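You operate a simulated robot arm through the tools that you are given. There is no shell and no other tool. Be economical: measure what you need, move in short steps, check, and stop when the job is done.

Carry out the task below with a simulated robot arm. There is one attempt and no reset: what you move stays moved.

Task
Put things in order on the breakfast bar. At the end: the clear tall glass from the breakfast bar is on the grey coaster; the blue custard pot stands where the green sugar box stood; the green sugar box stands where the clear tall glass stood; the clear dressing shaker stands where the blue custard pot stood; whatever was shut is shut again. Leave all else as you found it, and nothing knocked over. Set down upright: tall glass.

Only the result counts: the job must be done as asked and must still hold three seconds after the hand-in. Knocking over, shifting, dropping, spilling or breaking anything else fails it.

Robot
A 6-joint arm with a two-finger parallel gripper, fixed in place. Base frame: the origin is at the foot of the arm, x ahead of it, y to its left, z up; the work surface is at about z = 0. Lengths are in m, angles in degrees, forces in N, time in s.
With the tool pointing down near the work surface it reaches from about 0.18 to 0.46 m from the base axis. Its first joint turns from -70.0 to 70.0 degrees. Payload 1.9 kg.
Tool frame: the origin (TCP) lies between the finger pads and is the grasp point; the fingertips stand 0.023 m ahead of it; z points along the fingers, y is the line along which they close. The gripper opens to 0.094 m. The fingers are 0.038 m wide and 0.01 m thick; the gripper's body (0.054 by 0.096 m) begins 0.039 m behind the TCP.
Orientation is that of the tool frame in the base frame, as a unit quaternion [x, y, z, w]. With the fingers straight down and closing along the base's y, the tool's x points along the base's -x, its y along +y and its z along -z.

Tools
- The arm moves only by the tool apply_moves. Its argument "commands" is one flat list of numbers, 7 for each row, row after row: the shift along the tool's x, y, z in m, then the turn, a rotation vector about the tool's x, y, z in degrees, then the opening in per cent of the stroke, from 0 (shut) to 100 (fully open). In form: [dx, dy, dz, ax, ay, az, jaw, dx, dy, dz, ax, ay, az, jaw, ...]. A call has 1 to 12 rows; each row shifts and turns the commanded pose from where the row before left it, along the tool's axes as they then stand. Rows are played at 5 a second. More than 0.05 m and 8.6 degrees between two rows, or a gripper value outside its range, and nothing of the call is played. A pose out of reach is approached as far as the arm can. The call stops where the force on the tool passes 40 N (or 10 N more than at its start, if that is more) or the arm is blocked; 0.2 s more then pass. Each finger travels about 0.108 m/s and halts on what it meets, pressing with about 23 N; the grip force reading is that of the motor and also rises with nothing between the fingers. The clock runs only during rows and for 0.2 s after the last one: add rows that do not move to give the fingers time. It gives the time, the measured TCP pose, the force on the tool (base axes), the opening and the grip force at its end, in the units of the frame above (readings bear some noise), with the torque about the TCP (base axes, N m) and any sound that the robot's microphone picked up, and new pictures: "show" is both (left out), scene, wrist or none.
- Cameras (640 x 400 px; columns grow to the right, rows downward): "scene" is fixed at [0.0458, 0.312, 0.412]; the picture's right is [-0.83, -0.55, 0.00], its down [-0.38, 0.57, -0.73] and it looks along [0.40, -0.61, -0.69] (base axes); focal length 214 px, centre (320, 200). "wrist" rides on the gripper at [0.086, 0.016, -0.074] in the tool frame; the picture's right is [-0.18, 0.98, 0.00], its down [-0.58, -0.11, -0.81] and it looks along [-0.79, -0.15, 0.59] (tool axes); focal length 243 px, centre (320, 200). There is no depth. A picture from a camera that has moved, and an enlarged one, comes with that camera's place and axes in the base frame and with its lens.
- zoom(camera, box): a new picture of the part [left, top, right, bottom] of that camera's present view, enlarged. It takes no simulated time.
- finish_job(): hands the job in; it is judged then, once.

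Work in short steps. Places have to be worked out from the pictures, the camera data and where the tool is seen: move nearer, look again, correct. Check each grasp and each placing, and mend what went wrong. You have 120 turns and 200 pictures in all, those below and enlarged ones among them. Open the gripper and draw the arm clear of the work before you hand the job in, unless the task says otherwise; then end with one line.

The tools are called after "Call:" as name(argument=value, ...) on one line, values as JSON. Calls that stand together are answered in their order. apply_moves: Moves the arm, as the interface text tells. Its arguments: {"type":"object","properties":{"commands":{"type":"array"},"show":{"type":"string","enum":["both","scene","wrist","none"]}},"required":["commands"]} The other tools are called the same way: zoom (camera, box) takes an enlarged picture of a part of a camera's view; finish_job () hands the job in.

At the start:

```text
t: 0.0
position: [0.3147, -0.1744, 0.2766]
tcp_rot: [0.001, 1.0, 0.0, -0.001]
ft_force: [0.5, -0.7, 0.0]
torque: [0.0, 0.02, 0.0]
opening: 0.0938
grip_force: 0.0
```

scene: 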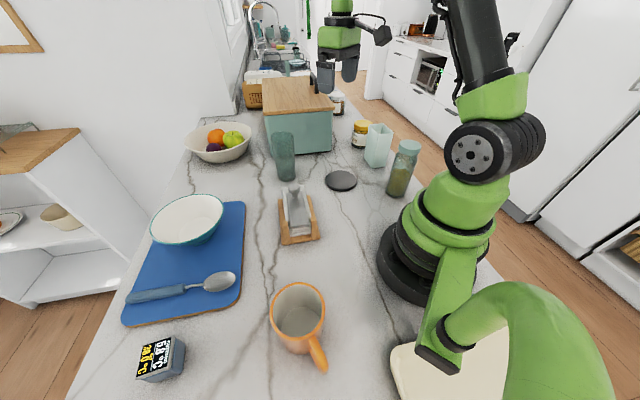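
wrist: 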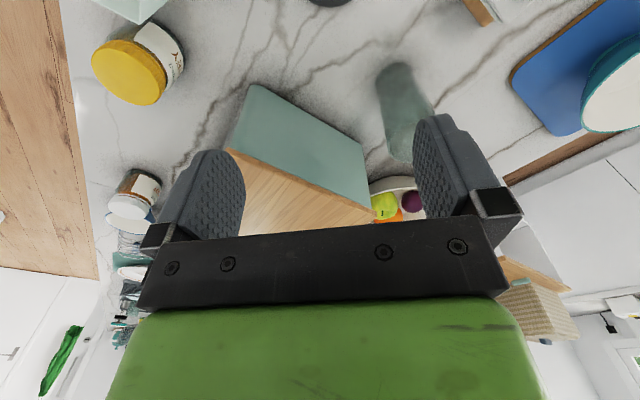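

I'll zoom into the scene first to identify the objects.

Call:
zoom(camera="scene", box=[240, 60, 440, 200])

Call:
zoom(camera="wrist", box=[60, 0, 460, 250])

Call:
zoom(camera="scene", box=[240, 160, 400, 260])

```text
2.86 times, centred on (340, 130) of scene
camera zoom: at [0.0458, 0.312, 0.412], right [-0.83, -0.55, 0.0], down [-0.38, 0.57, -0.73], along [0.4, -0.61, -0.69], focal length 613 px, centre (263, 400)
```

zoom: 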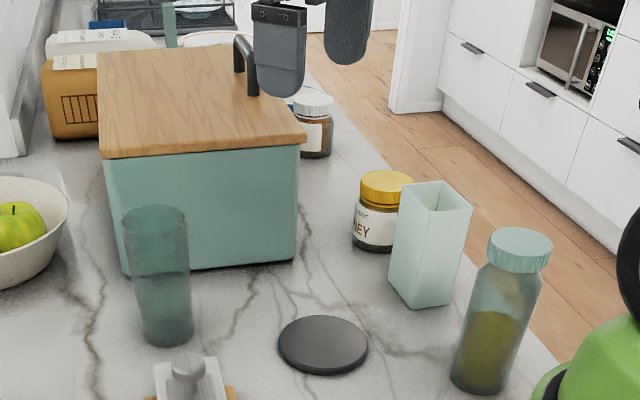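

```text
1.60 times, centred on (260, 125) of wrist
camera zoom: at [0.2291, -0.1573, 0.351], right [0.18, 0.98, 0.0], down [0.58, -0.11, 0.81], along [0.79, -0.15, -0.59], focal length 388 px, centre (416, 320)
```

zoom: 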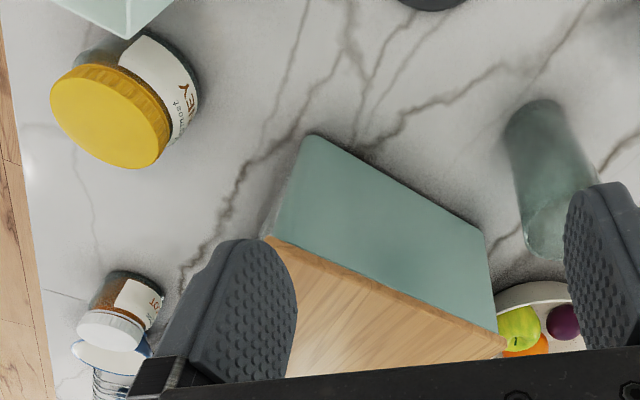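

```text
4.00 times, centred on (320, 210) of scene
camera zoom: at [0.0458, 0.312, 0.412], right [-0.83, -0.55, 0.0], down [-0.38, 0.57, -0.73], along [0.4, -0.61, -0.69], focal length 858 px, centre (320, 160)
```

zoom: 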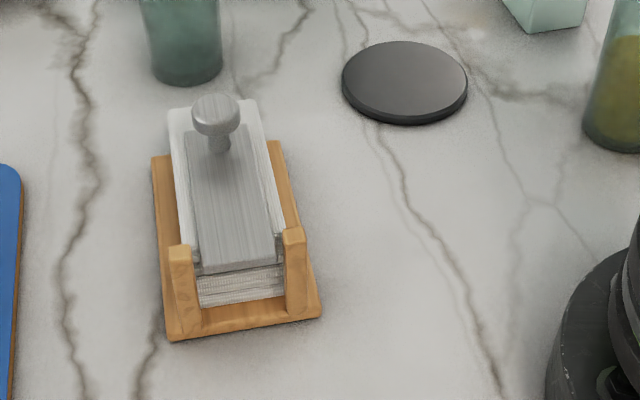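

The mint open box and the clear shaker are visible, but I can't see a blue custard pot. I'll turn the wrist camera to look around.

Call:
apply_moves(commands=[0.03, 0.02, -0.02, 0, 0, 8, 100, 0.03, 0.02, -0.01, 0, 0, 8, 100, 0, 0, 0, 0, 0, 8, 100, 0, 0, 0, 0, 0, 8, 100, 0, 0, 0, 0, 0, 8, 100])

```text
t: 1.2
position: [0.2568, -0.1309, 0.3059]
tcp_rot: [0.344, 0.939, 0.0, 0.001]
ft_force: [-0.4, 1.0, 0.3]
torque: [0.0, -0.02, -0.01]
opening: 0.0942
grip_force: 0.0
camera wrist: at [0.203, -0.0611, 0.3808], right [0.77, 0.63, 0.0], down [0.37, -0.46, 0.81], along [0.51, -0.62, -0.59], focal length 243 px, centre (320, 200)
```

scene: 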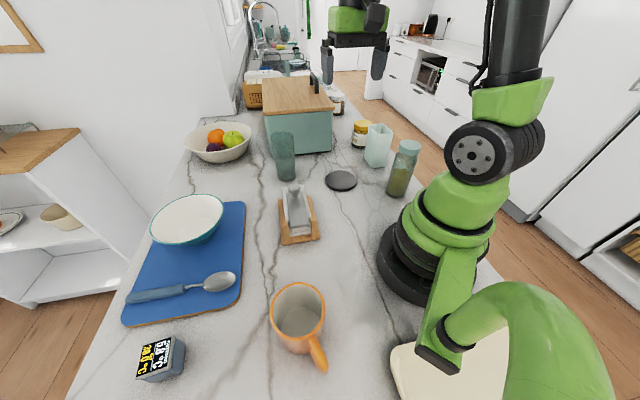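
wrist: 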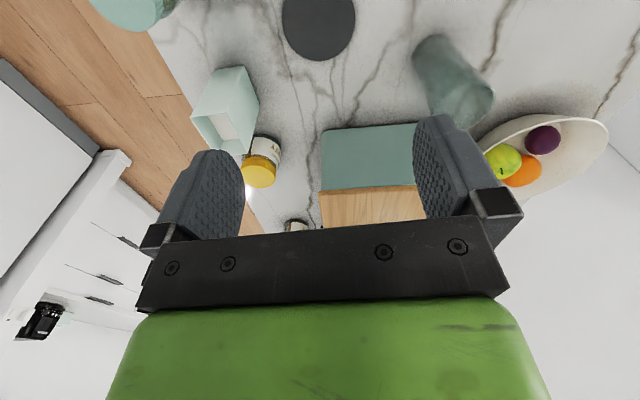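

Zooming on the sugar box, lid handle and bin.

Call:
zoom(camera="wrist", box=[170, 40, 330, 140])

Call:
zoom(camera="scene", box=[230, 40, 350, 115])

Call:
zoom(camera="scene", box=[340, 110, 440, 200])

```text
4.00 times, centred on (250, 90) of wrist
camera zoom: at [0.203, -0.0611, 0.3808], right [0.77, 0.63, 0.0], down [0.37, -0.46, 0.81], along [0.51, -0.62, -0.59], focal length 970 px, centre (600, 640)
```

zoom: 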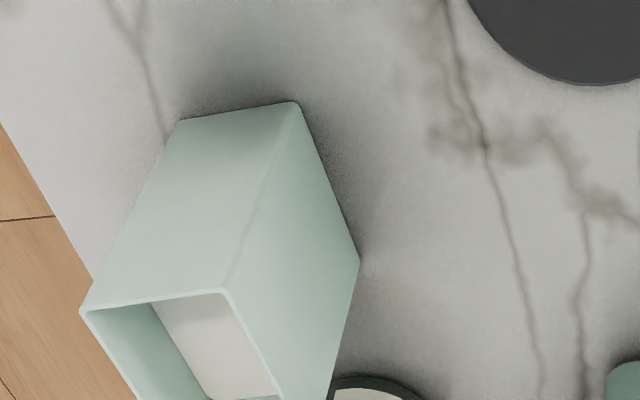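

```text
5.33 times, centred on (290, 78) of scene
camera zoom: at [0.0458, 0.312, 0.412], right [-0.83, -0.55, 0.0], down [-0.38, 0.57, -0.73], along [0.4, -0.61, -0.69], focal length 1144 px, centre (480, 853)
```

zoom: 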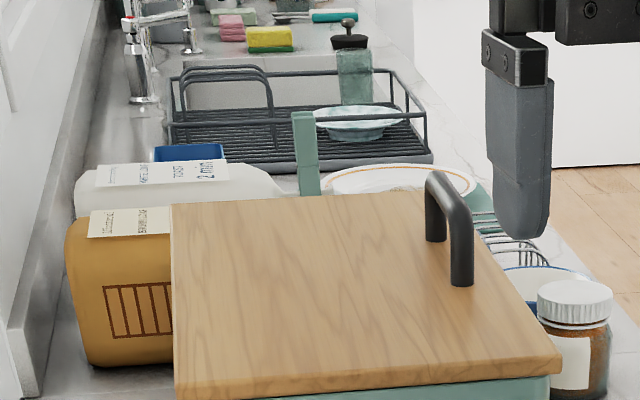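

```text
4.44 times, centred on (390, 155) of scene
camera zoom: at [0.0458, 0.312, 0.412], right [-0.83, -0.55, 0.0], down [-0.38, 0.57, -0.73], along [0.4, -0.61, -0.69], focal length 953 px, centre (9, 400)
```

zoom: 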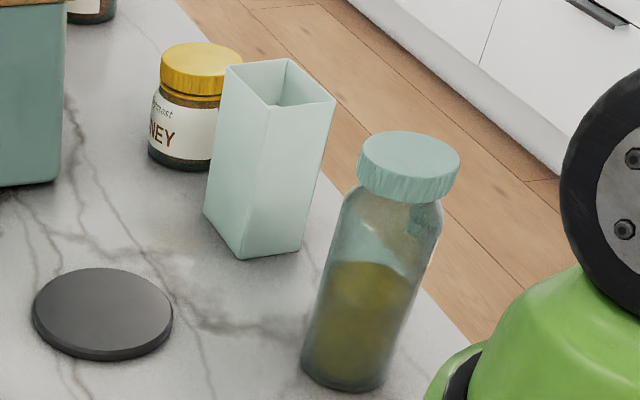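

The custard pot isn't in view on the right or far side. The scene camera can't see beyond y≈0.3, so I'll look toward +y.

Call:
apply_moves(commands=[0, 0, 0, 0, 0, -8.5, 100, 0, 0, 0, 0, 0, -8.5, 100, 0, 0, 0, 0, 0, -8.5, 100, 0, 0, 0, 0, 0, -8.5, 100, 0, 0, 0, 0, 0, -8.5, 100, 0, 0.03, 0, 0, 0, -8.5, 100, 0, 0.03, 0, 0, 0, -8.5, 100, 0, 0.03, 0, 0, 0, -8.5, 100, 0, 0.0, 0, 0, 0, -8.5, 100, 0, 0, 0, 0, 0, -8.5, 100, 0, 0, 0, 0, 0, -8.5, 100, 0, 0, 0, 0, 0, -8.5, 100])

```text
t: 3.8
position: [0.2414, -0.042, 0.3057]
tcp_rot: [-0.516, 0.856, -0.001, 0.0]
ft_force: [0.2, -0.4, -0.1]
torque: [0.0, 0.0, -0.01]
opening: 0.094
grip_force: 0.1
camera wrist: at [0.1871, -0.1105, 0.3802], right [-0.78, 0.62, 0.0], down [0.37, 0.46, 0.81], along [0.5, 0.63, -0.59], focal length 243 px, centre (320, 200)
```

scene: 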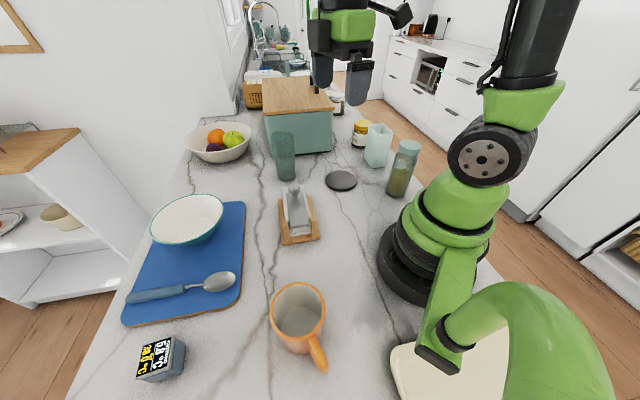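
wrist: 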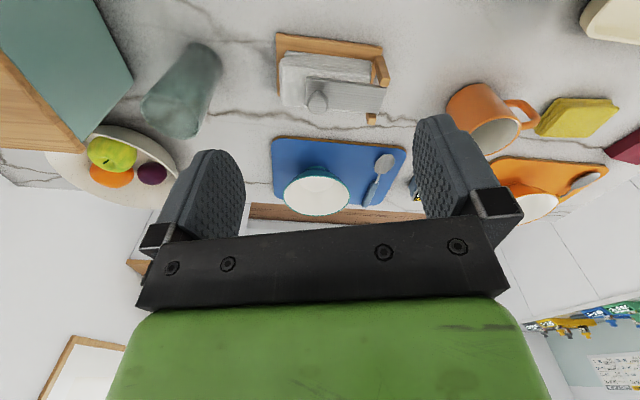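

There are more things at +y (yellow cloth, something red, another place setting). I'll move over there and look again.

Call:
apply_moves(commands=[0, 0.03, 0, 0, 0, -8.5, 100, 0, 0.03, 0, 0, 0, -8.5, 100, -0.02, 0.03, 0, 0, 0, -8.5, 100, -0.03, 0.02, 0, 0, 0, -8.5, 100, -0.03, 0.0, 0, 0, 0, 0, 100, -0.03, 0, 0, 0, 0, 0, 100], show="wrist")

```text
t: 5.2
position: [0.1359, 0.0973, 0.3055]
tcp_rot: [0.743, -0.669, -0.001, -0.001]
ft_force: [-0.1, -0.6, -0.4]
torque: [0.0, -0.02, 0.01]
opening: 0.0941
grip_force: 0.1
camera wrist: at [0.1305, 0.0105, 0.3802], right [-1.0, 0.08, 0.0], down [0.05, 0.59, 0.81], along [0.06, 0.8, -0.59], focal length 243 px, centre (320, 200)
```

wrist: 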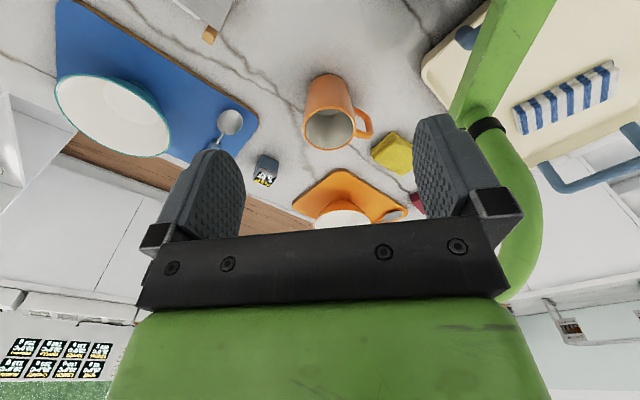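

Nothing blue and pot-like here, so the pot is probably inside the lidded bin. I'll swing back and look at the bin from above.

Call:
apply_moves(commands=[0, -0.03, 0, 0, 0, 8.5, 100, 0, -0.03, 0, 0, 0, 8.5, 100, 0, -0.03, 0, 0, 0, 8.5, 100, 0, -0.03, 0, 0, 0, 8.5, 100, 0, 0.0, 0, 0, 0, 8.5, 100, 0, 0, 0, 0, 0, 8.5, 100, 0, 0, 0, 0, 0, 8.5, 100, 0, 0, 0, 0, 0, 8.5, 100, 0, 0, 0, 0, 0, 8.5, 100, 0, 0, 0, 0, 0, 8.5, 100, 0, 0, 0, 0, 0, 8.5, 100, 0, 0, 0, 0, 0, 8.5, 100], show="none")

Call:
apply_moves(commands=[0, 0, -0.03, 0, 0, 8.5, 100, 0, 0, -0.03, 0, 0, 8.5, 100, -0.03, 0, -0.03, 0, 0, 8.5, 100, -0.03, 0, 0, 0, 0, 3, 100, -0.03, 0, 0, 0, 0, 0, 100])

```text
t: 7.8
position: [0.2525, 0.0829, 0.3069]
tcp_rot: [0.054, 0.999, 0.0, 0.0]
ft_force: [-0.6, -0.4, -0.3]
torque: [0.0, 0.04, -0.05]
opening: 0.0938
grip_force: 0.0
```

```text
t: 9.0
position: [0.3313, 0.0371, 0.3975]
tcp_rot: [0.297, 0.955, 0.0, -0.001]
ft_force: [-0.3, 0.2, -0.5]
torque: [-0.02, 0.03, 0.01]
opening: 0.0938
grip_force: 0.0
camera wrist: at [0.2698, 0.0998, 0.4711], right [0.71, 0.71, 0.0], down [0.42, -0.42, 0.81], along [0.57, -0.57, -0.59], focal length 243 px, centre (320, 200)
```

scene: 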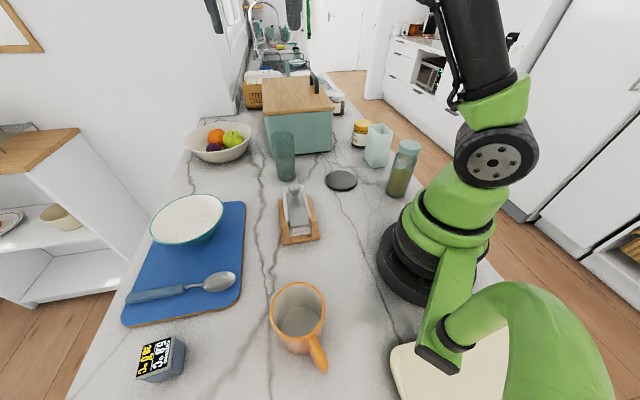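
wrist: 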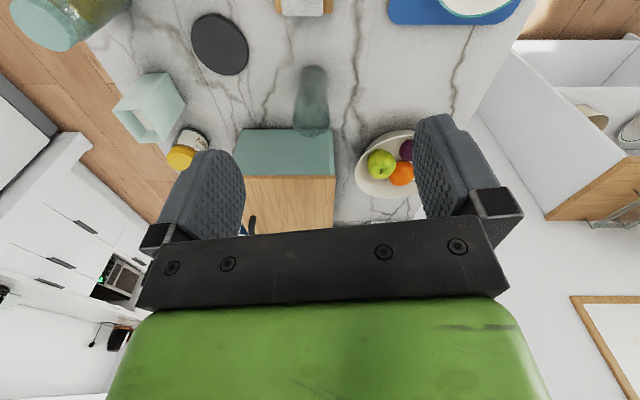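

Moving closer over the bin.

Call:
apply_moves(commands=[-0.03, -0.025, 0, 0, 0, 0, 100, -0.03, -0.025, 0, 0, 0, 0, 100, -0.03, -0.025, 0, 0, 0, 0, 100, -0.03, -0.025, 0, 0, 0, 0, 100, -0.03, -0.02, 0, 0, 0, 0, 100])

```text
t: 10.2
position: [0.3576, -0.1193, 0.3798]
tcp_rot: [0.296, 0.955, 0.001, 0.0]
ft_force: [0.5, 0.0, -0.4]
torque: [0.02, 0.02, 0.0]
opening: 0.0938
grip_force: 0.0
out of reach, approached as far as the arm can: row 3, 4, 5
camera wrist: at [0.2955, -0.0562, 0.4532], right [0.71, 0.71, 0.0], down [0.42, -0.42, 0.81], along [0.57, -0.57, -0.59], focal length 243 px, centre (320, 200)
```

scene: 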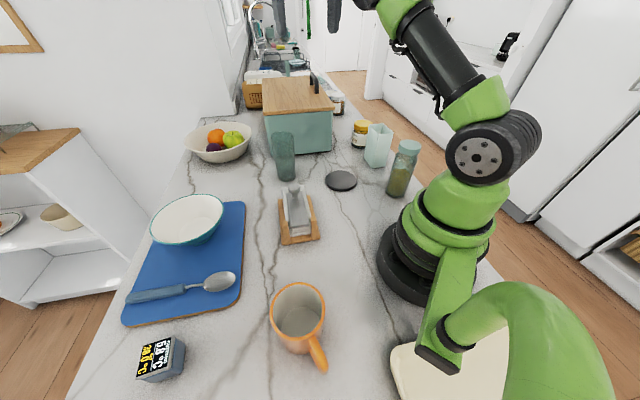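
wrist: 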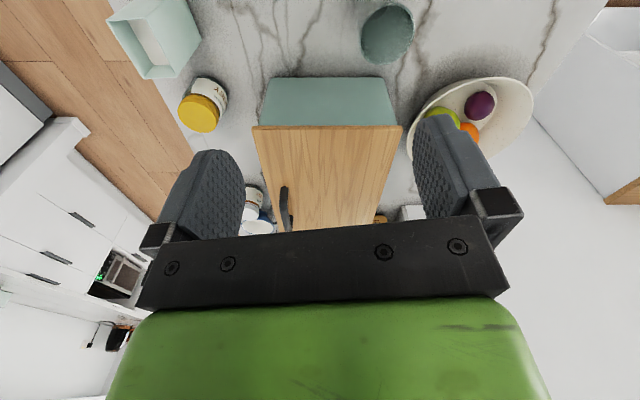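

Zooming on the mint box's interior and on the bin.

Call:
zoom(camera="wrist", box=[90, 0, 250, 100])

Call:
zoom(camera="wrist", box=[230, 90, 430, 240])

Call:
zoom(camera="wrist", box=[330, 0, 490, 100])

```text
4.00 times, centred on (170, 50) of wrist
camera zoom: at [0.2955, -0.0562, 0.4532], right [0.71, 0.71, 0.0], down [0.42, -0.42, 0.81], along [0.57, -0.57, -0.59], focal length 970 px, centre (920, 800)
```

zoom: 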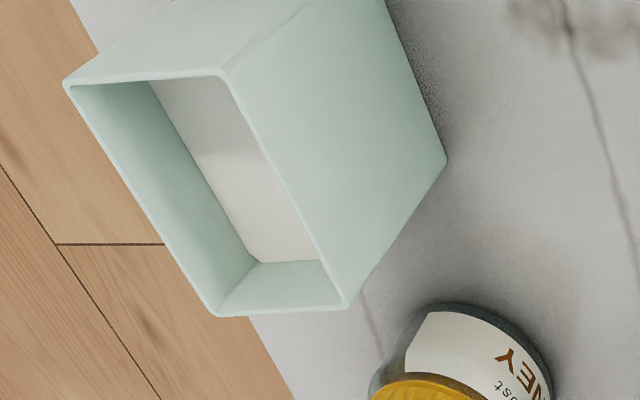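

```text
2.67 times, centred on (330, 165) of wrist
camera zoom: at [0.2955, -0.0562, 0.4532], right [0.71, 0.71, 0.0], down [0.42, -0.42, 0.81], along [0.57, -0.57, -0.59], focal length 647 px, centre (293, 293)
```

zoom: 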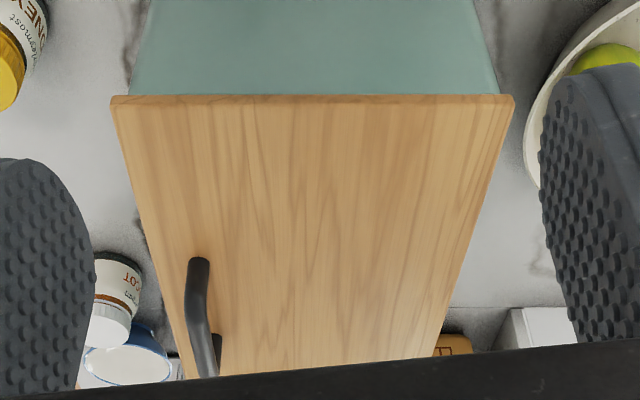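

```text
4.00 times, centred on (410, 50) of wrist
camera zoom: at [0.2955, -0.0562, 0.4532], right [0.71, 0.71, 0.0], down [0.42, -0.42, 0.81], along [0.57, -0.57, -0.59], focal length 970 px, centre (-40, 800)
```

zoom: 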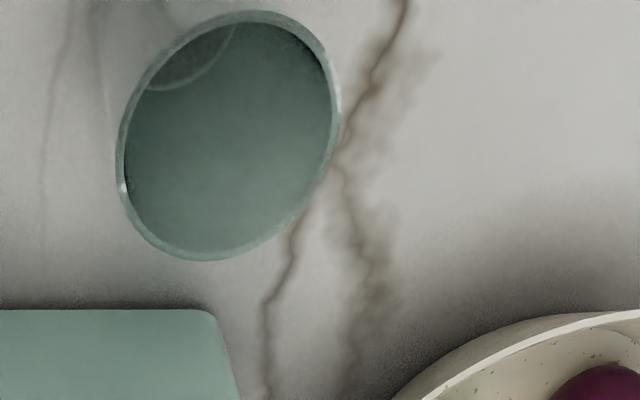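

The only blue dish out there is far beyond reach. I'll check the blind area near the robot base on the -y side.

Call:
apply_moves(commands=[0.035, -0.0185, 0.015, 0, 0, 0, 100, 0.035, -0.0185, 0.015, 0, 0, 0, 100, 0.035, -0.0185, 0.015, 0, 0, 0, 100, 0.035, -0.0185, 0.015, 0, 0, 8.5, 100, 0, 0, 0, 0, 0, 8.5, 100, 0, 0, 0, 0, 0, 8.5, 100, 0, 0, 0, 0, 0, 8.5, 100, 0, 0, 0, 0, 0, 8.5, 100, 0, 0, 0, 0, 0, 8.5, 100, 0, 0, 0, 0, 0, 8.5, 100, 0, 0, 0, 0, 0, 8.5, 100], show="wrist")

```text
t: 12.6
position: [0.1979, -0.099, 0.3198]
tcp_rot: [0.781, 0.625, -0.001, 0.001]
ft_force: [0.2, -0.5, 0.4]
torque: [-0.03, 0.03, 0.01]
opening: 0.0942
grip_force: 0.0
camera wrist: at [0.234, -0.0173, 0.3937], right [0.92, -0.4, 0.0], down [-0.23, -0.54, 0.81], along [-0.32, -0.74, -0.59], focal length 243 px, centre (320, 200)
```

wrist: 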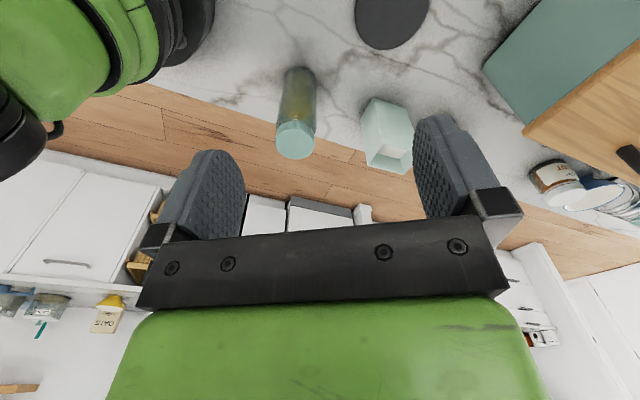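

Still no pot. I'll zoom in on the remaining near objects in the scene view: mug, bowl, timer, fruit bowl.

Call:
zoom(camera="scene", box=[100, 180, 420, 380])

Call:
zoom(camera="scene", box=[320, 160, 640, 360])

Call:
zoom(camera="wrist", box=[250, 0, 640, 230])

```text
2.00 times, centred on (260, 280) of scene
camera zoom: at [0.0458, 0.312, 0.412], right [-0.83, -0.55, 0.0], down [-0.38, 0.57, -0.73], along [0.4, -0.61, -0.69], focal length 429 px, centre (440, 40)
```

zoom: 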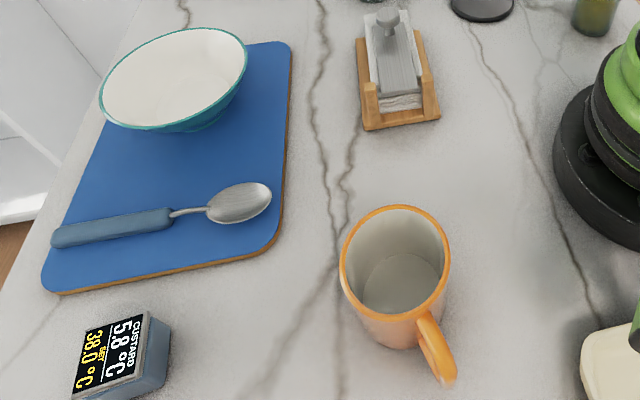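

```text
2.00 times, centred on (480, 260) of scene
camera zoom: at [0.0458, 0.312, 0.412], right [-0.83, -0.55, 0.0], down [-0.38, 0.57, -0.73], along [0.4, -0.61, -0.69], focal length 429 px, centre (0, 80)
```

zoom: 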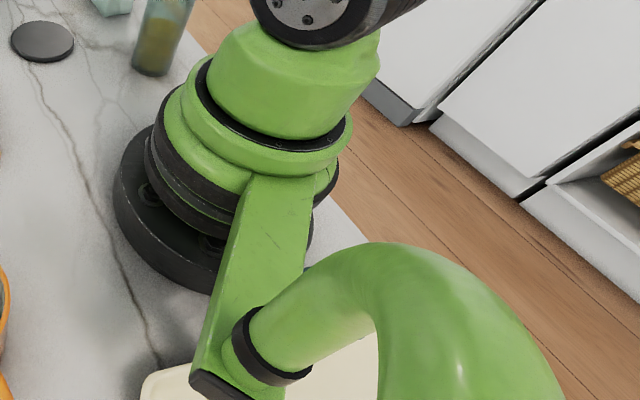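

```text
1.64 times, centred on (445, 115) of wrist
camera zoom: at [0.234, -0.0173, 0.3937], right [0.92, -0.4, 0.0], down [-0.23, -0.54, 0.81], along [-0.32, -0.74, -0.59], focal length 398 px, centre (115, 340)
```

zoom: 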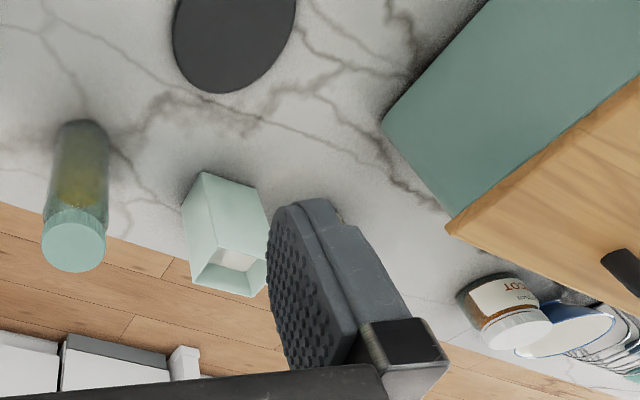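

The blue cube shows "CUSTARD ... °C". That could be, or be connected with, the custard pot, so I'll zoom in.

Call:
zoom(camera="scene", box=[120, 320, 216, 380])

```text
6.67 times, centred on (168, 350) of scene
camera zoom: at [0.0458, 0.312, 0.412], right [-0.83, -0.55, 0.0], down [-0.38, 0.57, -0.73], along [0.4, -0.61, -0.69], focal length 1430 px, centre (1333, -800)
```

zoom: 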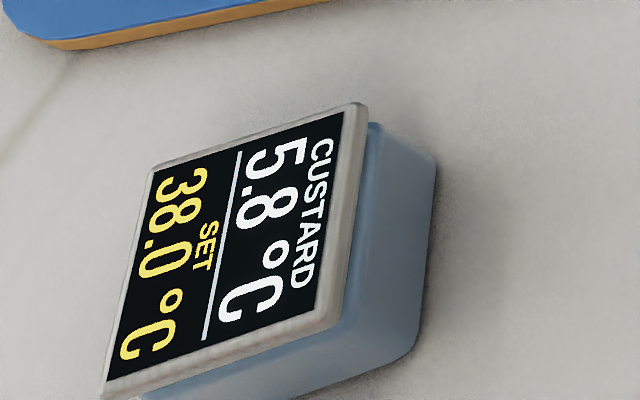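

The blue block is labelled CUSTARD and is a square about 4 cm wide at roughly (0.271, 0.379), so it must be the custard pot. That gives a buffer-free order: glass→coaster, sugar box→glass spot, pot→sugar spot, shaker→pot spot. First I'll rotate to face the glass.

Call:
apply_moves(commands=[0, 0, 0, 0, 0, -8.4, 100, 0, 0, 0, 0, 0, -8.4, 100, 0, 0, 0, 0, 0, -8.4, 100, 0, 0, 0, 0, 0, -8.4, 100, 0, 0, 0, 0, 0, -8.4, 100, 0, 0, 0, 0, 0, -8.4, 100, 0, 0, 0, 0, 0, -8.4, 100, 0, 0, 0, 0, 0, -8.4, 100, 0, 0, 0, 0, 0, -8.4, 100, 0, 0, 0, 0, 0, -8.4, 100, 0, 0, 0, 0, 0, -7.7, 100, 0, 0, 0, 0, 0, 0, 100], show="none")

Call:
apply_moves(commands=[-0.03, 0.0125, 0.02, 0, 0, 0, 100, -0.03, 0.0125, 0.02, 0, 0, 0, 100, -0.03, 0.0125, 0.02, 0, 0, 0, 100, -0.03, 0.0125, 0.02, 0, 0, 0, 100, -0.02, 0, 0.02, 0, 0, 0, 100, 0, 0, 0, 0, 0, 0, 100])

```text
t: 15.2
position: [0.2004, -0.099, 0.3203]
tcp_rot: [0.094, 0.996, 0.0, 0.0]
ft_force: [-0.7, -0.7, 0.1]
torque: [0.0, 0.01, 0.02]
opening: 0.094
grip_force: 0.0
```

```text
t: 16.6
position: [0.3461, -0.0768, 0.2164]
tcp_rot: [0.094, 0.996, 0.0, 0.0]
ft_force: [0.2, 0.0, 0.8]
torque: [0.01, -0.01, 0.0]
opening: 0.0939
grip_force: 0.0
camera wrist: at [0.2651, -0.0435, 0.2915], right [0.36, 0.93, 0.0], down [0.55, -0.22, 0.81], along [0.75, -0.29, -0.59], focal length 243 px, centre (320, 200)
```

scene: 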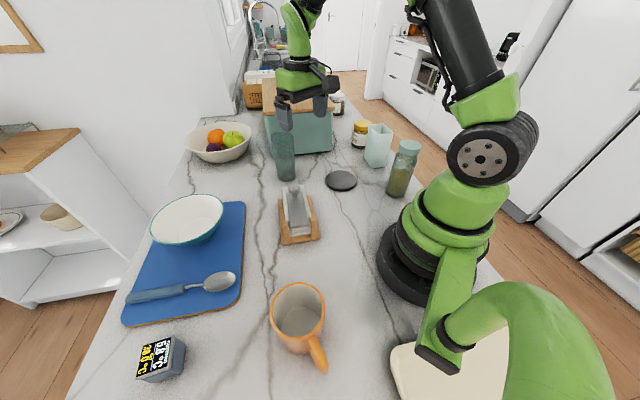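
wrist: 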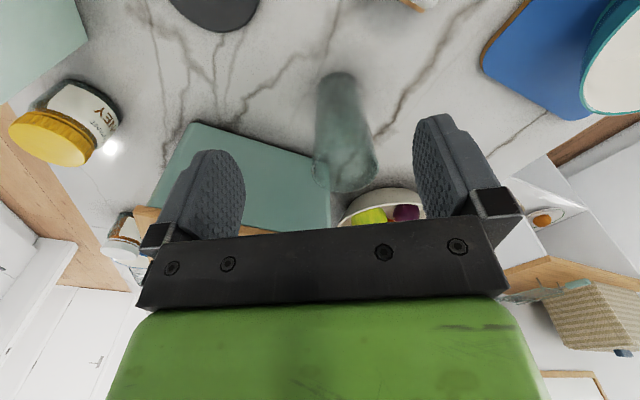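

Triangulating from both cameras, the glass is at about (0.430, −0.083) with its rim near z 0.135. I'll hover above it.

Call:
apply_moves(commands=[-0.04, 0.005, 0, 0, 0, 0, 100, -0.0436, 0.0048, 0, 0, 0, 0, 100, 0, 0, 0.015, 0, 0, 0, 100])

```text
t: 17.4
position: [0.4279, -0.0816, 0.203]
tcp_rot: [0.094, 0.996, 0.0, -0.001]
ft_force: [-0.6, -1.1, 0.6]
torque: [-0.03, 0.01, -0.01]
opening: 0.0939
grip_force: 0.1
camera wrist: at [0.3474, -0.0492, 0.2767], right [0.36, 0.93, 0.0], down [0.55, -0.22, 0.81], along [0.75, -0.29, -0.59], focal length 243 px, centre (320, 200)
```

scene: 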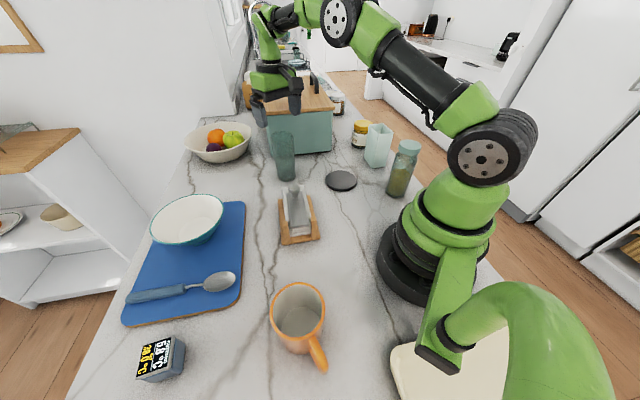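
wrist: 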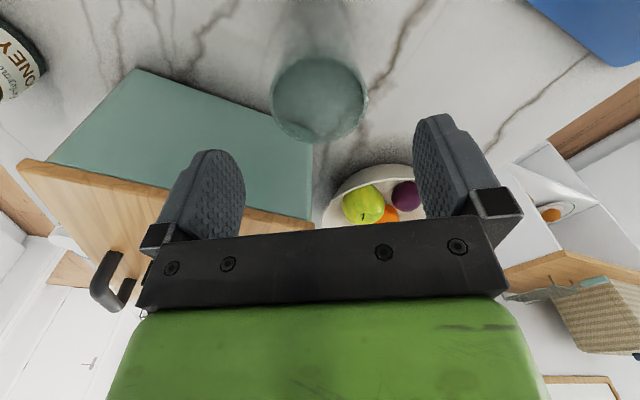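

The rim is centred between the fingers. I'll descend to z≈0.105 and close.

Call:
apply_moves(commands=[-0.002, 0, 0.033, 0, 0, 0, 100, 0, 0, 0.033, 0, 0, 0, 100, 0, 0, 0.03, 0, 0, 0, 100], show="both")

```text
t: 18.2
position: [0.4331, -0.0829, 0.1074]
tcp_rot: [0.094, 0.996, 0.0, 0.0]
ft_force: [-0.1, 0.3, 0.4]
torque: [0.03, 0.0, 0.02]
opening: 0.0939
grip_force: 0.0
camera wrist: at [0.3529, -0.05, 0.1816], right [0.37, 0.93, 0.0], down [0.55, -0.22, 0.81], along [0.75, -0.29, -0.59], focal length 243 px, centre (320, 200)
```

scene: 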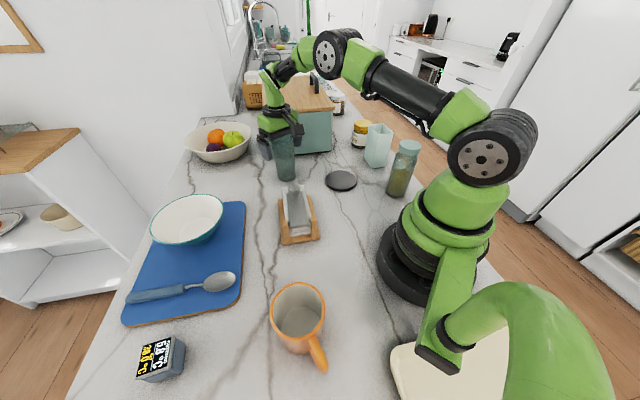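
wrist: 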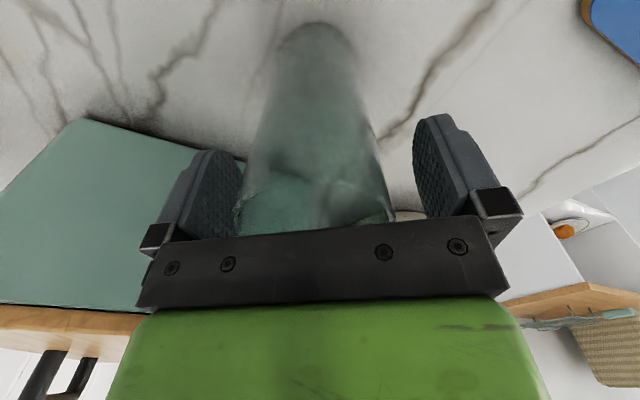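

The projected base edge matches, so I'm centred on the glass. Closing.

Call:
apply_moves(commands=[0, 0, 0, 0, 0, 0, 60, 0, 0, 0, 0, 0, 0, 50, 0, 0, 0, 0, 0, 0, 40, 0, 0, 0, 0, 0, 0, 40], show="wrist")

```text
t: 19.2
position: [0.4339, -0.0825, 0.1082]
tcp_rot: [0.094, 0.996, 0.001, 0.0]
ft_force: [-0.3, -0.1, 0.0]
torque: [0.0, 0.01, 0.0]
opening: 0.0622
grip_force: 23.5
camera wrist: at [0.3528, -0.05, 0.1818], right [0.36, 0.93, 0.0], down [0.55, -0.22, 0.81], along [0.75, -0.29, -0.59], focal length 243 px, centre (320, 200)
```

wrist: 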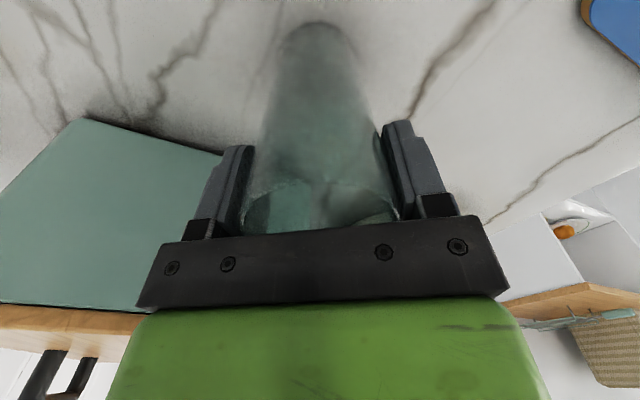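

The glass is gripped (opening 0.062). I'll lift it and carry it above the coaster at about (0.274, −0.150).

Call:
apply_moves(commands=[0, 0, -0.03, 0, 0, 0, 40, 0, 0, -0.03, 0, 0, 0, 40, 0.03, -0.02, 0, 0, 0, 0, 40, 0.03, -0.02, 0, 0, 0, 0, 40, 0.03, -0.02, 0, 0, 0, 0, 40, 0.03, -0.02, 0, 0, 0, 0, 40, 0.0245, -0.0162, 0, 0, 0, 0, 40, 0, 0, 0, 0, 0, 0, 40])

```text
t: 21.0
position: [0.2685, -0.1494, 0.1699]
tcp_rot: [0.094, 0.996, 0.0, 0.0]
ft_force: [0.7, -0.7, -1.8]
torque: [0.03, -0.04, -0.02]
opening: 0.0621
grip_force: 22.8
camera wrist: at [0.1872, -0.1163, 0.2439], right [0.37, 0.93, 0.0], down [0.55, -0.22, 0.81], along [0.75, -0.29, -0.59], focal length 243 px, centre (320, 200)
```

scene: 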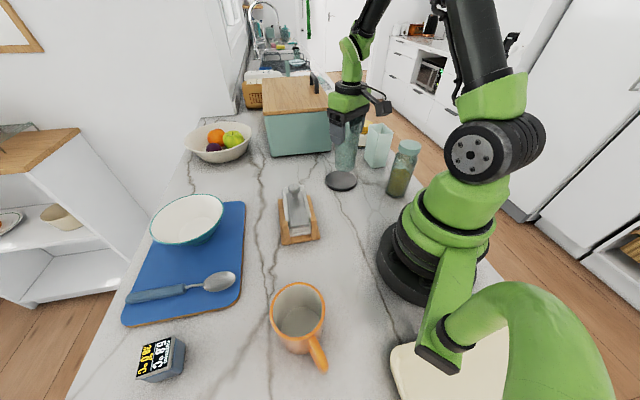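
wrist: 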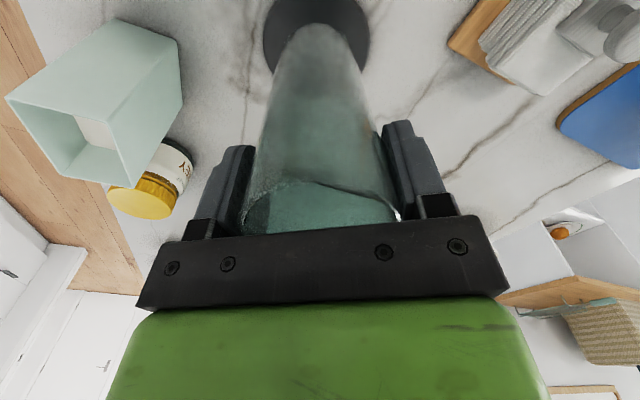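

Glass is near the coaster. I'll zoom to check alignment and that the bin hasn't moved.

Call:
zoom(camera="wrist", box=[240, 0, 400, 100])

Call:
zoom(camera="scene", box=[240, 60, 440, 200])

```text
4.00 times, centred on (320, 50) of wrist
camera zoom: at [0.1872, -0.1163, 0.2439], right [0.37, 0.93, 0.0], down [0.55, -0.22, 0.81], along [0.75, -0.29, -0.59], focal length 970 px, centre (320, 800)
```

zoom: 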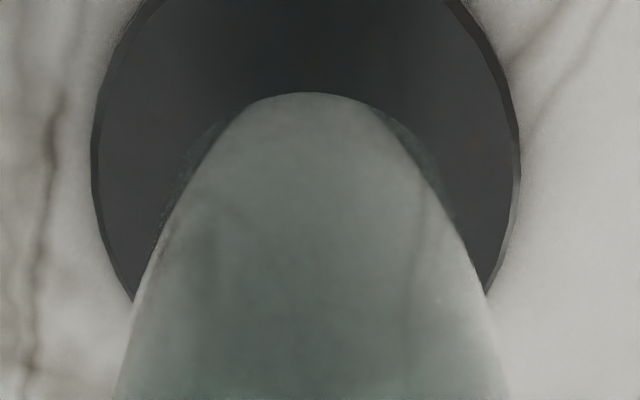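

```text
2.86 times, centred on (340, 130) of scene
camera zoom: at [0.0458, 0.312, 0.412], right [-0.83, -0.55, 0.0], down [-0.38, 0.57, -0.73], along [0.4, -0.61, -0.69], focal length 613 px, centre (263, 400)
```

zoom: 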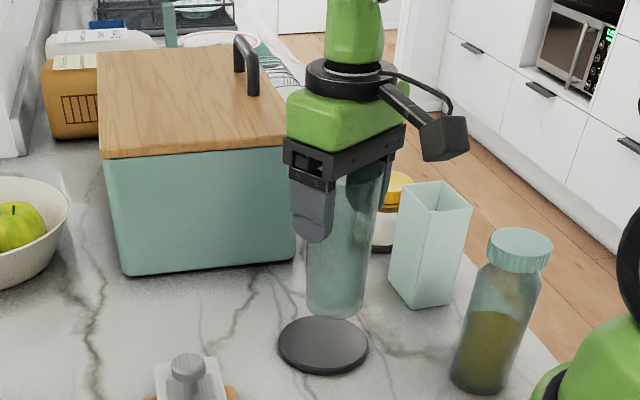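

The circle fit puts the coaster centre at (0.279, −0.154). I'll shift there and lower slowly.

Call:
apply_moves(commands=[-0.011, -0.0025, 0, 0, 0, 0, 40, 0, 0, 0.022, 0, 0, 0, 40, 0, 0, 0.022, 0, 0, 0, 40, 0, 0, 0.004, 0, 0, 0, 40, 0, 0, 0.003, 0, 0, 0, 40])

```text
t: 22.2
position: [0.2816, -0.1554, 0.1188]
tcp_rot: [0.094, 0.996, 0.001, 0.0]
ft_force: [-0.4, 0.5, -1.9]
torque: [-0.02, 0.03, 0.0]
opening: 0.0619
grip_force: 22.7
camera wrist: at [0.2011, -0.122, 0.1928], right [0.36, 0.93, 0.0], down [0.55, -0.22, 0.81], along [0.75, -0.29, -0.59], focal length 243 px, centre (320, 200)
```

scene: 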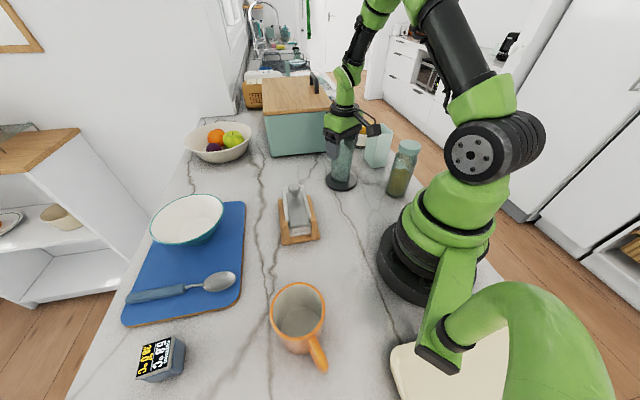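
wrist: 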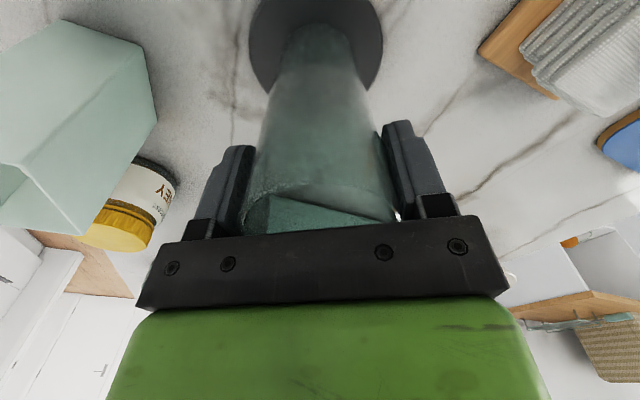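

The weight still reads about 1.9 N, so it isn't in contact yet. Lowering by 2 mm steps.

Call:
apply_moves(commands=[0, 0, 0.002, 0, 0, 0, 40, 0, 0, 0.001, 0, 0, 0, 40, 0, 0, 0, 0, 0, 0, 40], show="none")

```text
t: 23.0
position: [0.2843, -0.1535, 0.1147]
tcp_rot: [0.094, 0.996, -0.001, 0.001]
ft_force: [0.0, -2.6, 11.0]
torque: [-0.07, -0.2, 0.0]
opening: 0.062
grip_force: 23.1
```

Contact felt (11 N). Releasing.

Call:
apply_moves(commands=[0, 0, -0.001, 0, 0, 0, 60, 0, 0, 0, 0, 0, 0, 80, 0, 0, 0, 0, 0, 0, 100, 0, 0, 0, 0, 0, 0, 100])

Call:
zoom(camera="scene", box=[290, 110, 410, 200])

```text
t: 24.0
position: [0.2828, -0.1543, 0.1159]
tcp_rot: [0.094, 0.996, -0.001, 0.0]
ft_force: [0.3, -1.0, -0.4]
torque: [-0.03, 0.02, -0.02]
opening: 0.0941
grip_force: 0.0
camera wrist: at [0.2015, -0.1221, 0.1899], right [0.36, 0.93, 0.0], down [0.55, -0.22, 0.81], along [0.75, -0.29, -0.59], focal length 243 px, centre (320, 200)
```

scene: 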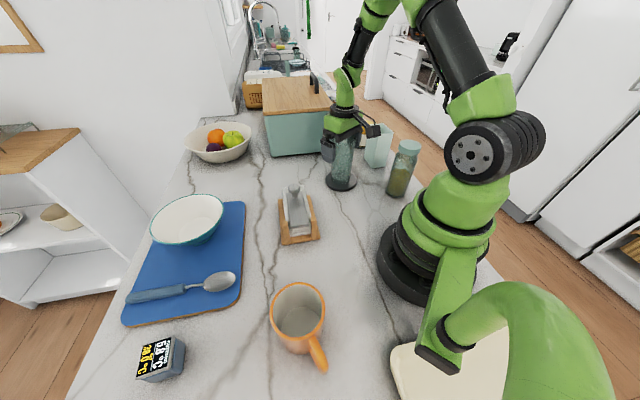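
wrist: 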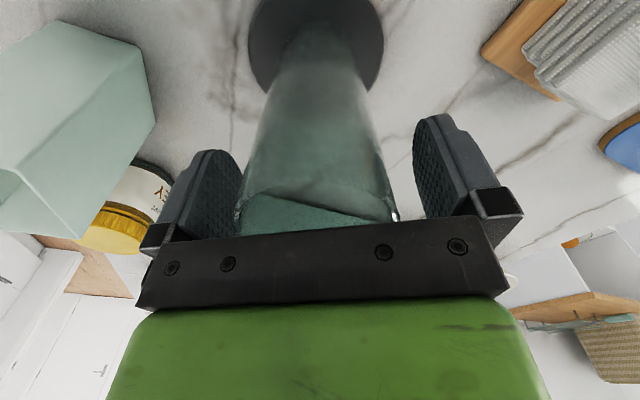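

```text
4.44 times, centred on (350, 155) of scene
camera zoom: at [0.0458, 0.312, 0.412], right [-0.83, -0.55, 0.0], down [-0.38, 0.57, -0.73], along [0.4, -0.61, -0.69], focal length 953 px, centre (187, 400)
```

zoom: 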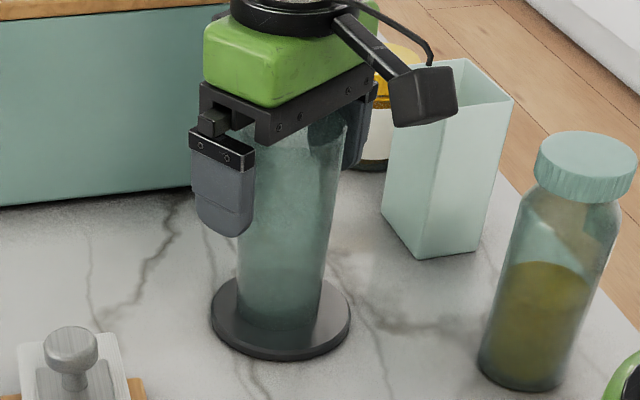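

The glass stands centred on the coaster. I'll raise clear, move toward the sugar box and turn to face its sides.

Call:
apply_moves(commands=[0, 0, -0.04, 0, 0, 0, 100, 0, 0, -0.04, 0, 0, 0, 100, 0, 0, -0.04, 0, 0, 0, 100, 0, 0, -0.03, 0, 0, 0, 100, 0.015, -0.0325, 0, 0, 0, 0, 100, 0.015, -0.0325, 0, 0, 0, 0, 100, 0.015, -0.0325, 0, 0, 0, 0, 100, 0.0145, -0.0325, 0, 0, 0, 0, 100, 0, 0, 0, 0, 0, 8.5, 100, 0, 0, 0, 0, 0, 8.5, 100, 0, 0, 0, 0, 0, 8.5, 100, 0, 0, 0, 0, 0, 6.7, 100])

```text
t: 26.6
position: [0.1985, -0.2716, 0.2654]
tcp_rot: [0.368, 0.93, 0.0, 0.0]
ft_force: [-0.3, -0.6, -0.1]
torque: [-0.03, 0.0, 0.02]
opening: 0.0935
grip_force: 0.0
camera wrist: at [0.1486, -0.1991, 0.3395], right [0.81, 0.59, 0.0], down [0.35, -0.48, 0.81], along [0.48, -0.65, -0.59], focal length 243 px, centre (320, 200)
```

scene: 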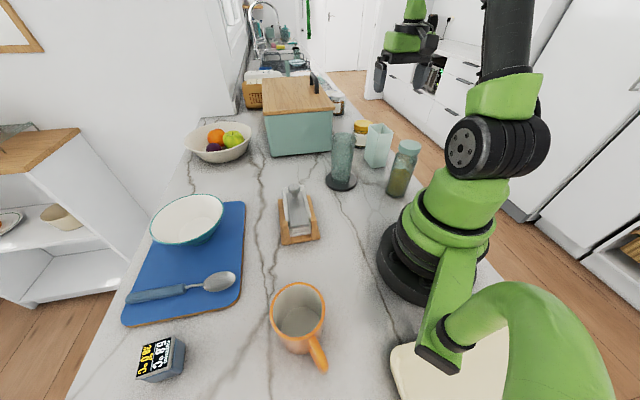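
wrist: 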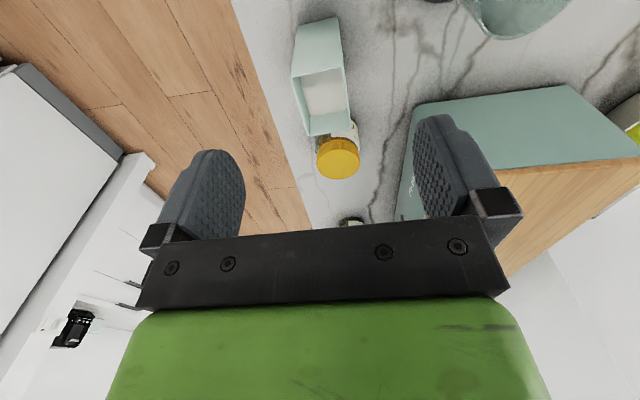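

Call:
zoom(camera="wrist", box=[260, 0, 420, 140])

```text
2.86 times, centred on (340, 70) of wrist
camera zoom: at [0.1486, -0.1991, 0.3395], right [0.81, 0.59, 0.0], down [0.35, -0.48, 0.81], along [0.48, -0.65, -0.59], focal length 693 px, centre (263, 571)
```

zoom: 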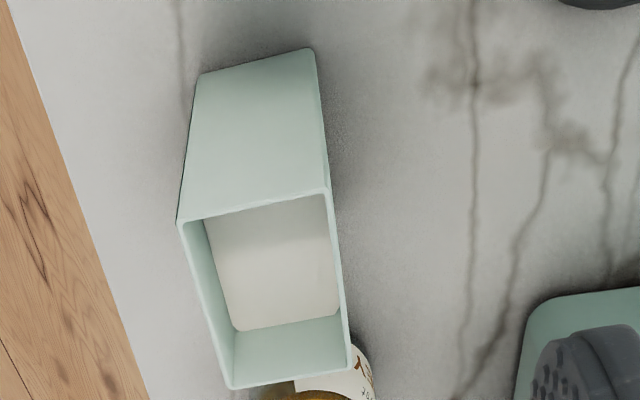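

The box's top corners give a centre of (0.233, −0.307), heading about −42°, height ~0.125 and width ~0.047. I'll align and descend most of the way.

Call:
apply_moves(commands=[-0.0493, -0.0035, 0, 0, 0, -1.5, 100, 0, 0, 0.04, 0, 0, 0, 100, 0, 0, 0.03, 0, 0, 0, 100], show="wrist")

```text
t: 27.4
position: [0.235, -0.3057, 0.1965]
tcp_rot: [0.354, 0.935, 0.0, 0.0]
ft_force: [0.5, 0.6, -0.1]
torque: [-0.01, 0.01, 0.02]
opening: 0.094
grip_force: 0.2
camera wrist: at [0.1811, -0.2353, 0.2707], right [0.79, 0.61, 0.0], down [0.36, -0.47, 0.81], along [0.49, -0.64, -0.59], focal length 243 px, centre (320, 200)
```

wrist: 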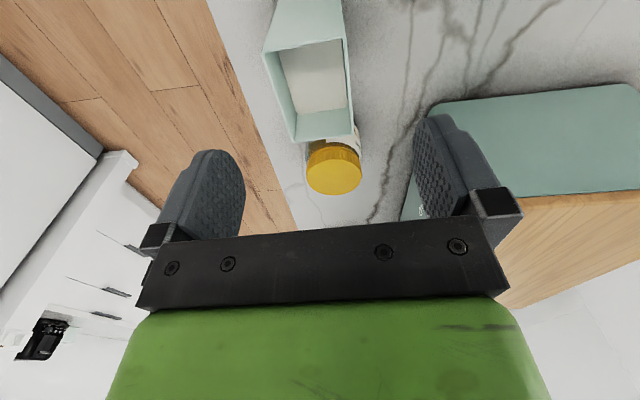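

Shift 4 mm laterally, then descend to z≈0.1.

Call:
apply_moves(commands=[0.001, -0.004, 0.03, 0, 0, 0, 100, 0, 0, 0.035, 0, 0, 0, 100, 0, 0, 0.032, 0, 0, 0, 100, 0, 0, 0, 0, 0, 0, 100], show="both")

```text
t: 28.4
position: [0.2318, -0.3106, 0.0994]
tcp_rot: [0.354, 0.935, 0.001, 0.0]
ft_force: [0.1, 0.5, 0.7]
torque: [-0.01, -0.01, 0.01]
opening: 0.0938
grip_force: 0.1
camera wrist: at [0.1786, -0.2399, 0.1744], right [0.79, 0.61, 0.0], down [0.36, -0.47, 0.81], along [0.49, -0.64, -0.59], focal length 243 px, centre (320, 200)
```

scene: 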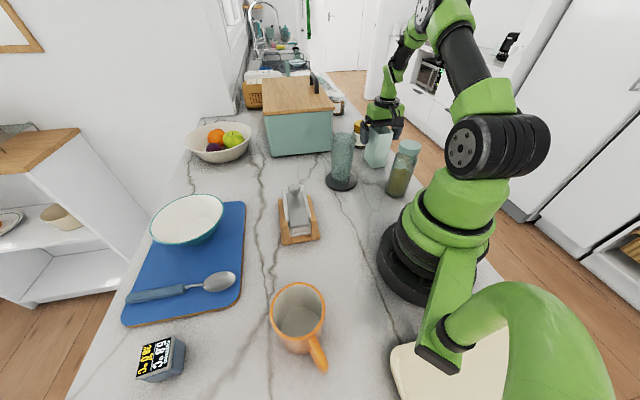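
wrist: 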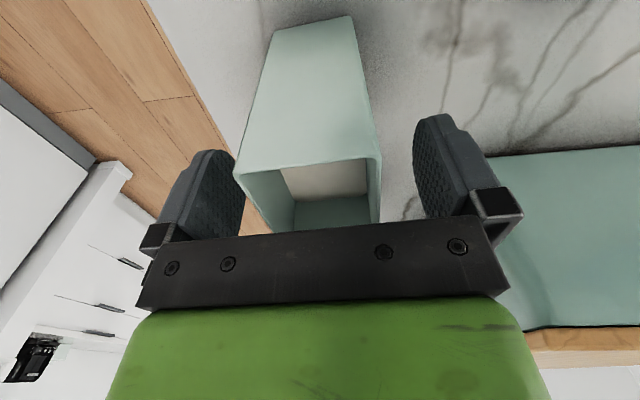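

Centred; closing.

Call:
apply_moves(commands=[0, 0, 0, 0, 0, 0, 60, 0, 0, 0, 0, 0, 0, 40, 0, 0, 0, 0, 0, 0, 30, 0, 0, 0, 0, 0, 0, 30], show="wrist")

```text
t: 29.4
position: [0.2329, -0.3092, 0.1002]
tcp_rot: [0.354, 0.935, -0.001, 0.0]
ft_force: [-0.2, 0.2, 0.5]
torque: [-0.01, -0.02, 0.04]
opening: 0.0499
grip_force: 23.3
camera wrist: at [0.1786, -0.2399, 0.1747], right [0.79, 0.61, 0.0], down [0.36, -0.47, 0.81], along [0.49, -0.64, -0.59], focal length 243 px, centre (320, 200)
```

wrist: 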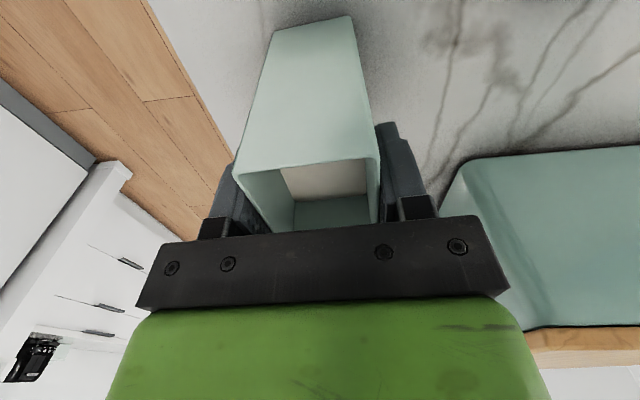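

Gripped (opening 0.050). I'll lift high and carry it over toward the glass's old spot (0.434, −0.0825).

Call:
apply_moves(commands=[0, 0, -0.03, 0, 0, 0, 30, 0, 0, -0.045, 0, 0, 0, 30, 0, 0, -0.045, 0, 0, 0, 30, 0, 0, -0.045, 0, 0, 0, 30, 0.0024, 0.0446, 0, 0, 0, 0, 30, 0.0024, 0.0446, 0, 0, 0, 0, 30, 0.0024, 0.0446, 0, 0, 0, 0, 30, 0.0024, 0.0446, 0, 0, 0, 0, 30, 0.0024, 0.0446, 0, 0, 0, 0, 30, 0.0024, 0.0446, 0, 0, 0, 0, 30, 0, 0, 0, 0, 0, 0, 30])

```text
t: 31.8
position: [0.4002, -0.0989, 0.2619]
tcp_rot: [0.354, 0.935, 0.0, 0.0]
ft_force: [0.3, 0.3, -2.5]
torque: [-0.01, -0.01, 0.02]
opening: 0.05
grip_force: 22.3
camera wrist: at [0.3463, -0.0287, 0.3355], right [0.79, 0.61, 0.0], down [0.36, -0.47, 0.81], along [0.49, -0.64, -0.59], focal length 243 px, centre (320, 200)
```

scene: 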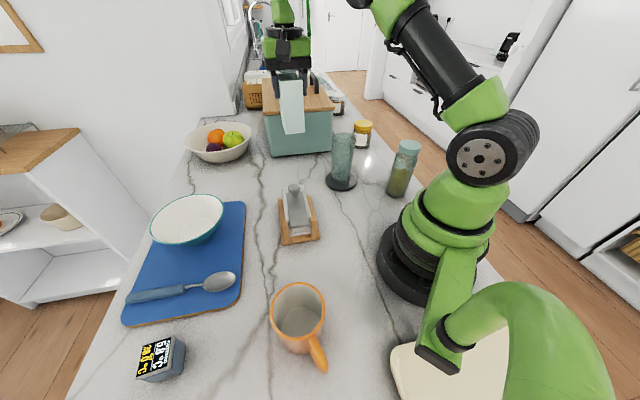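
wrist: 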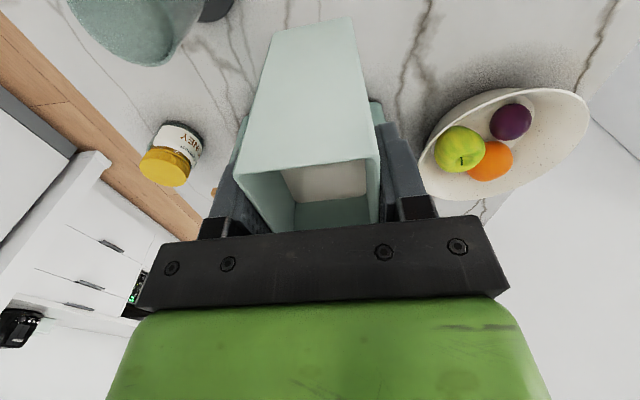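

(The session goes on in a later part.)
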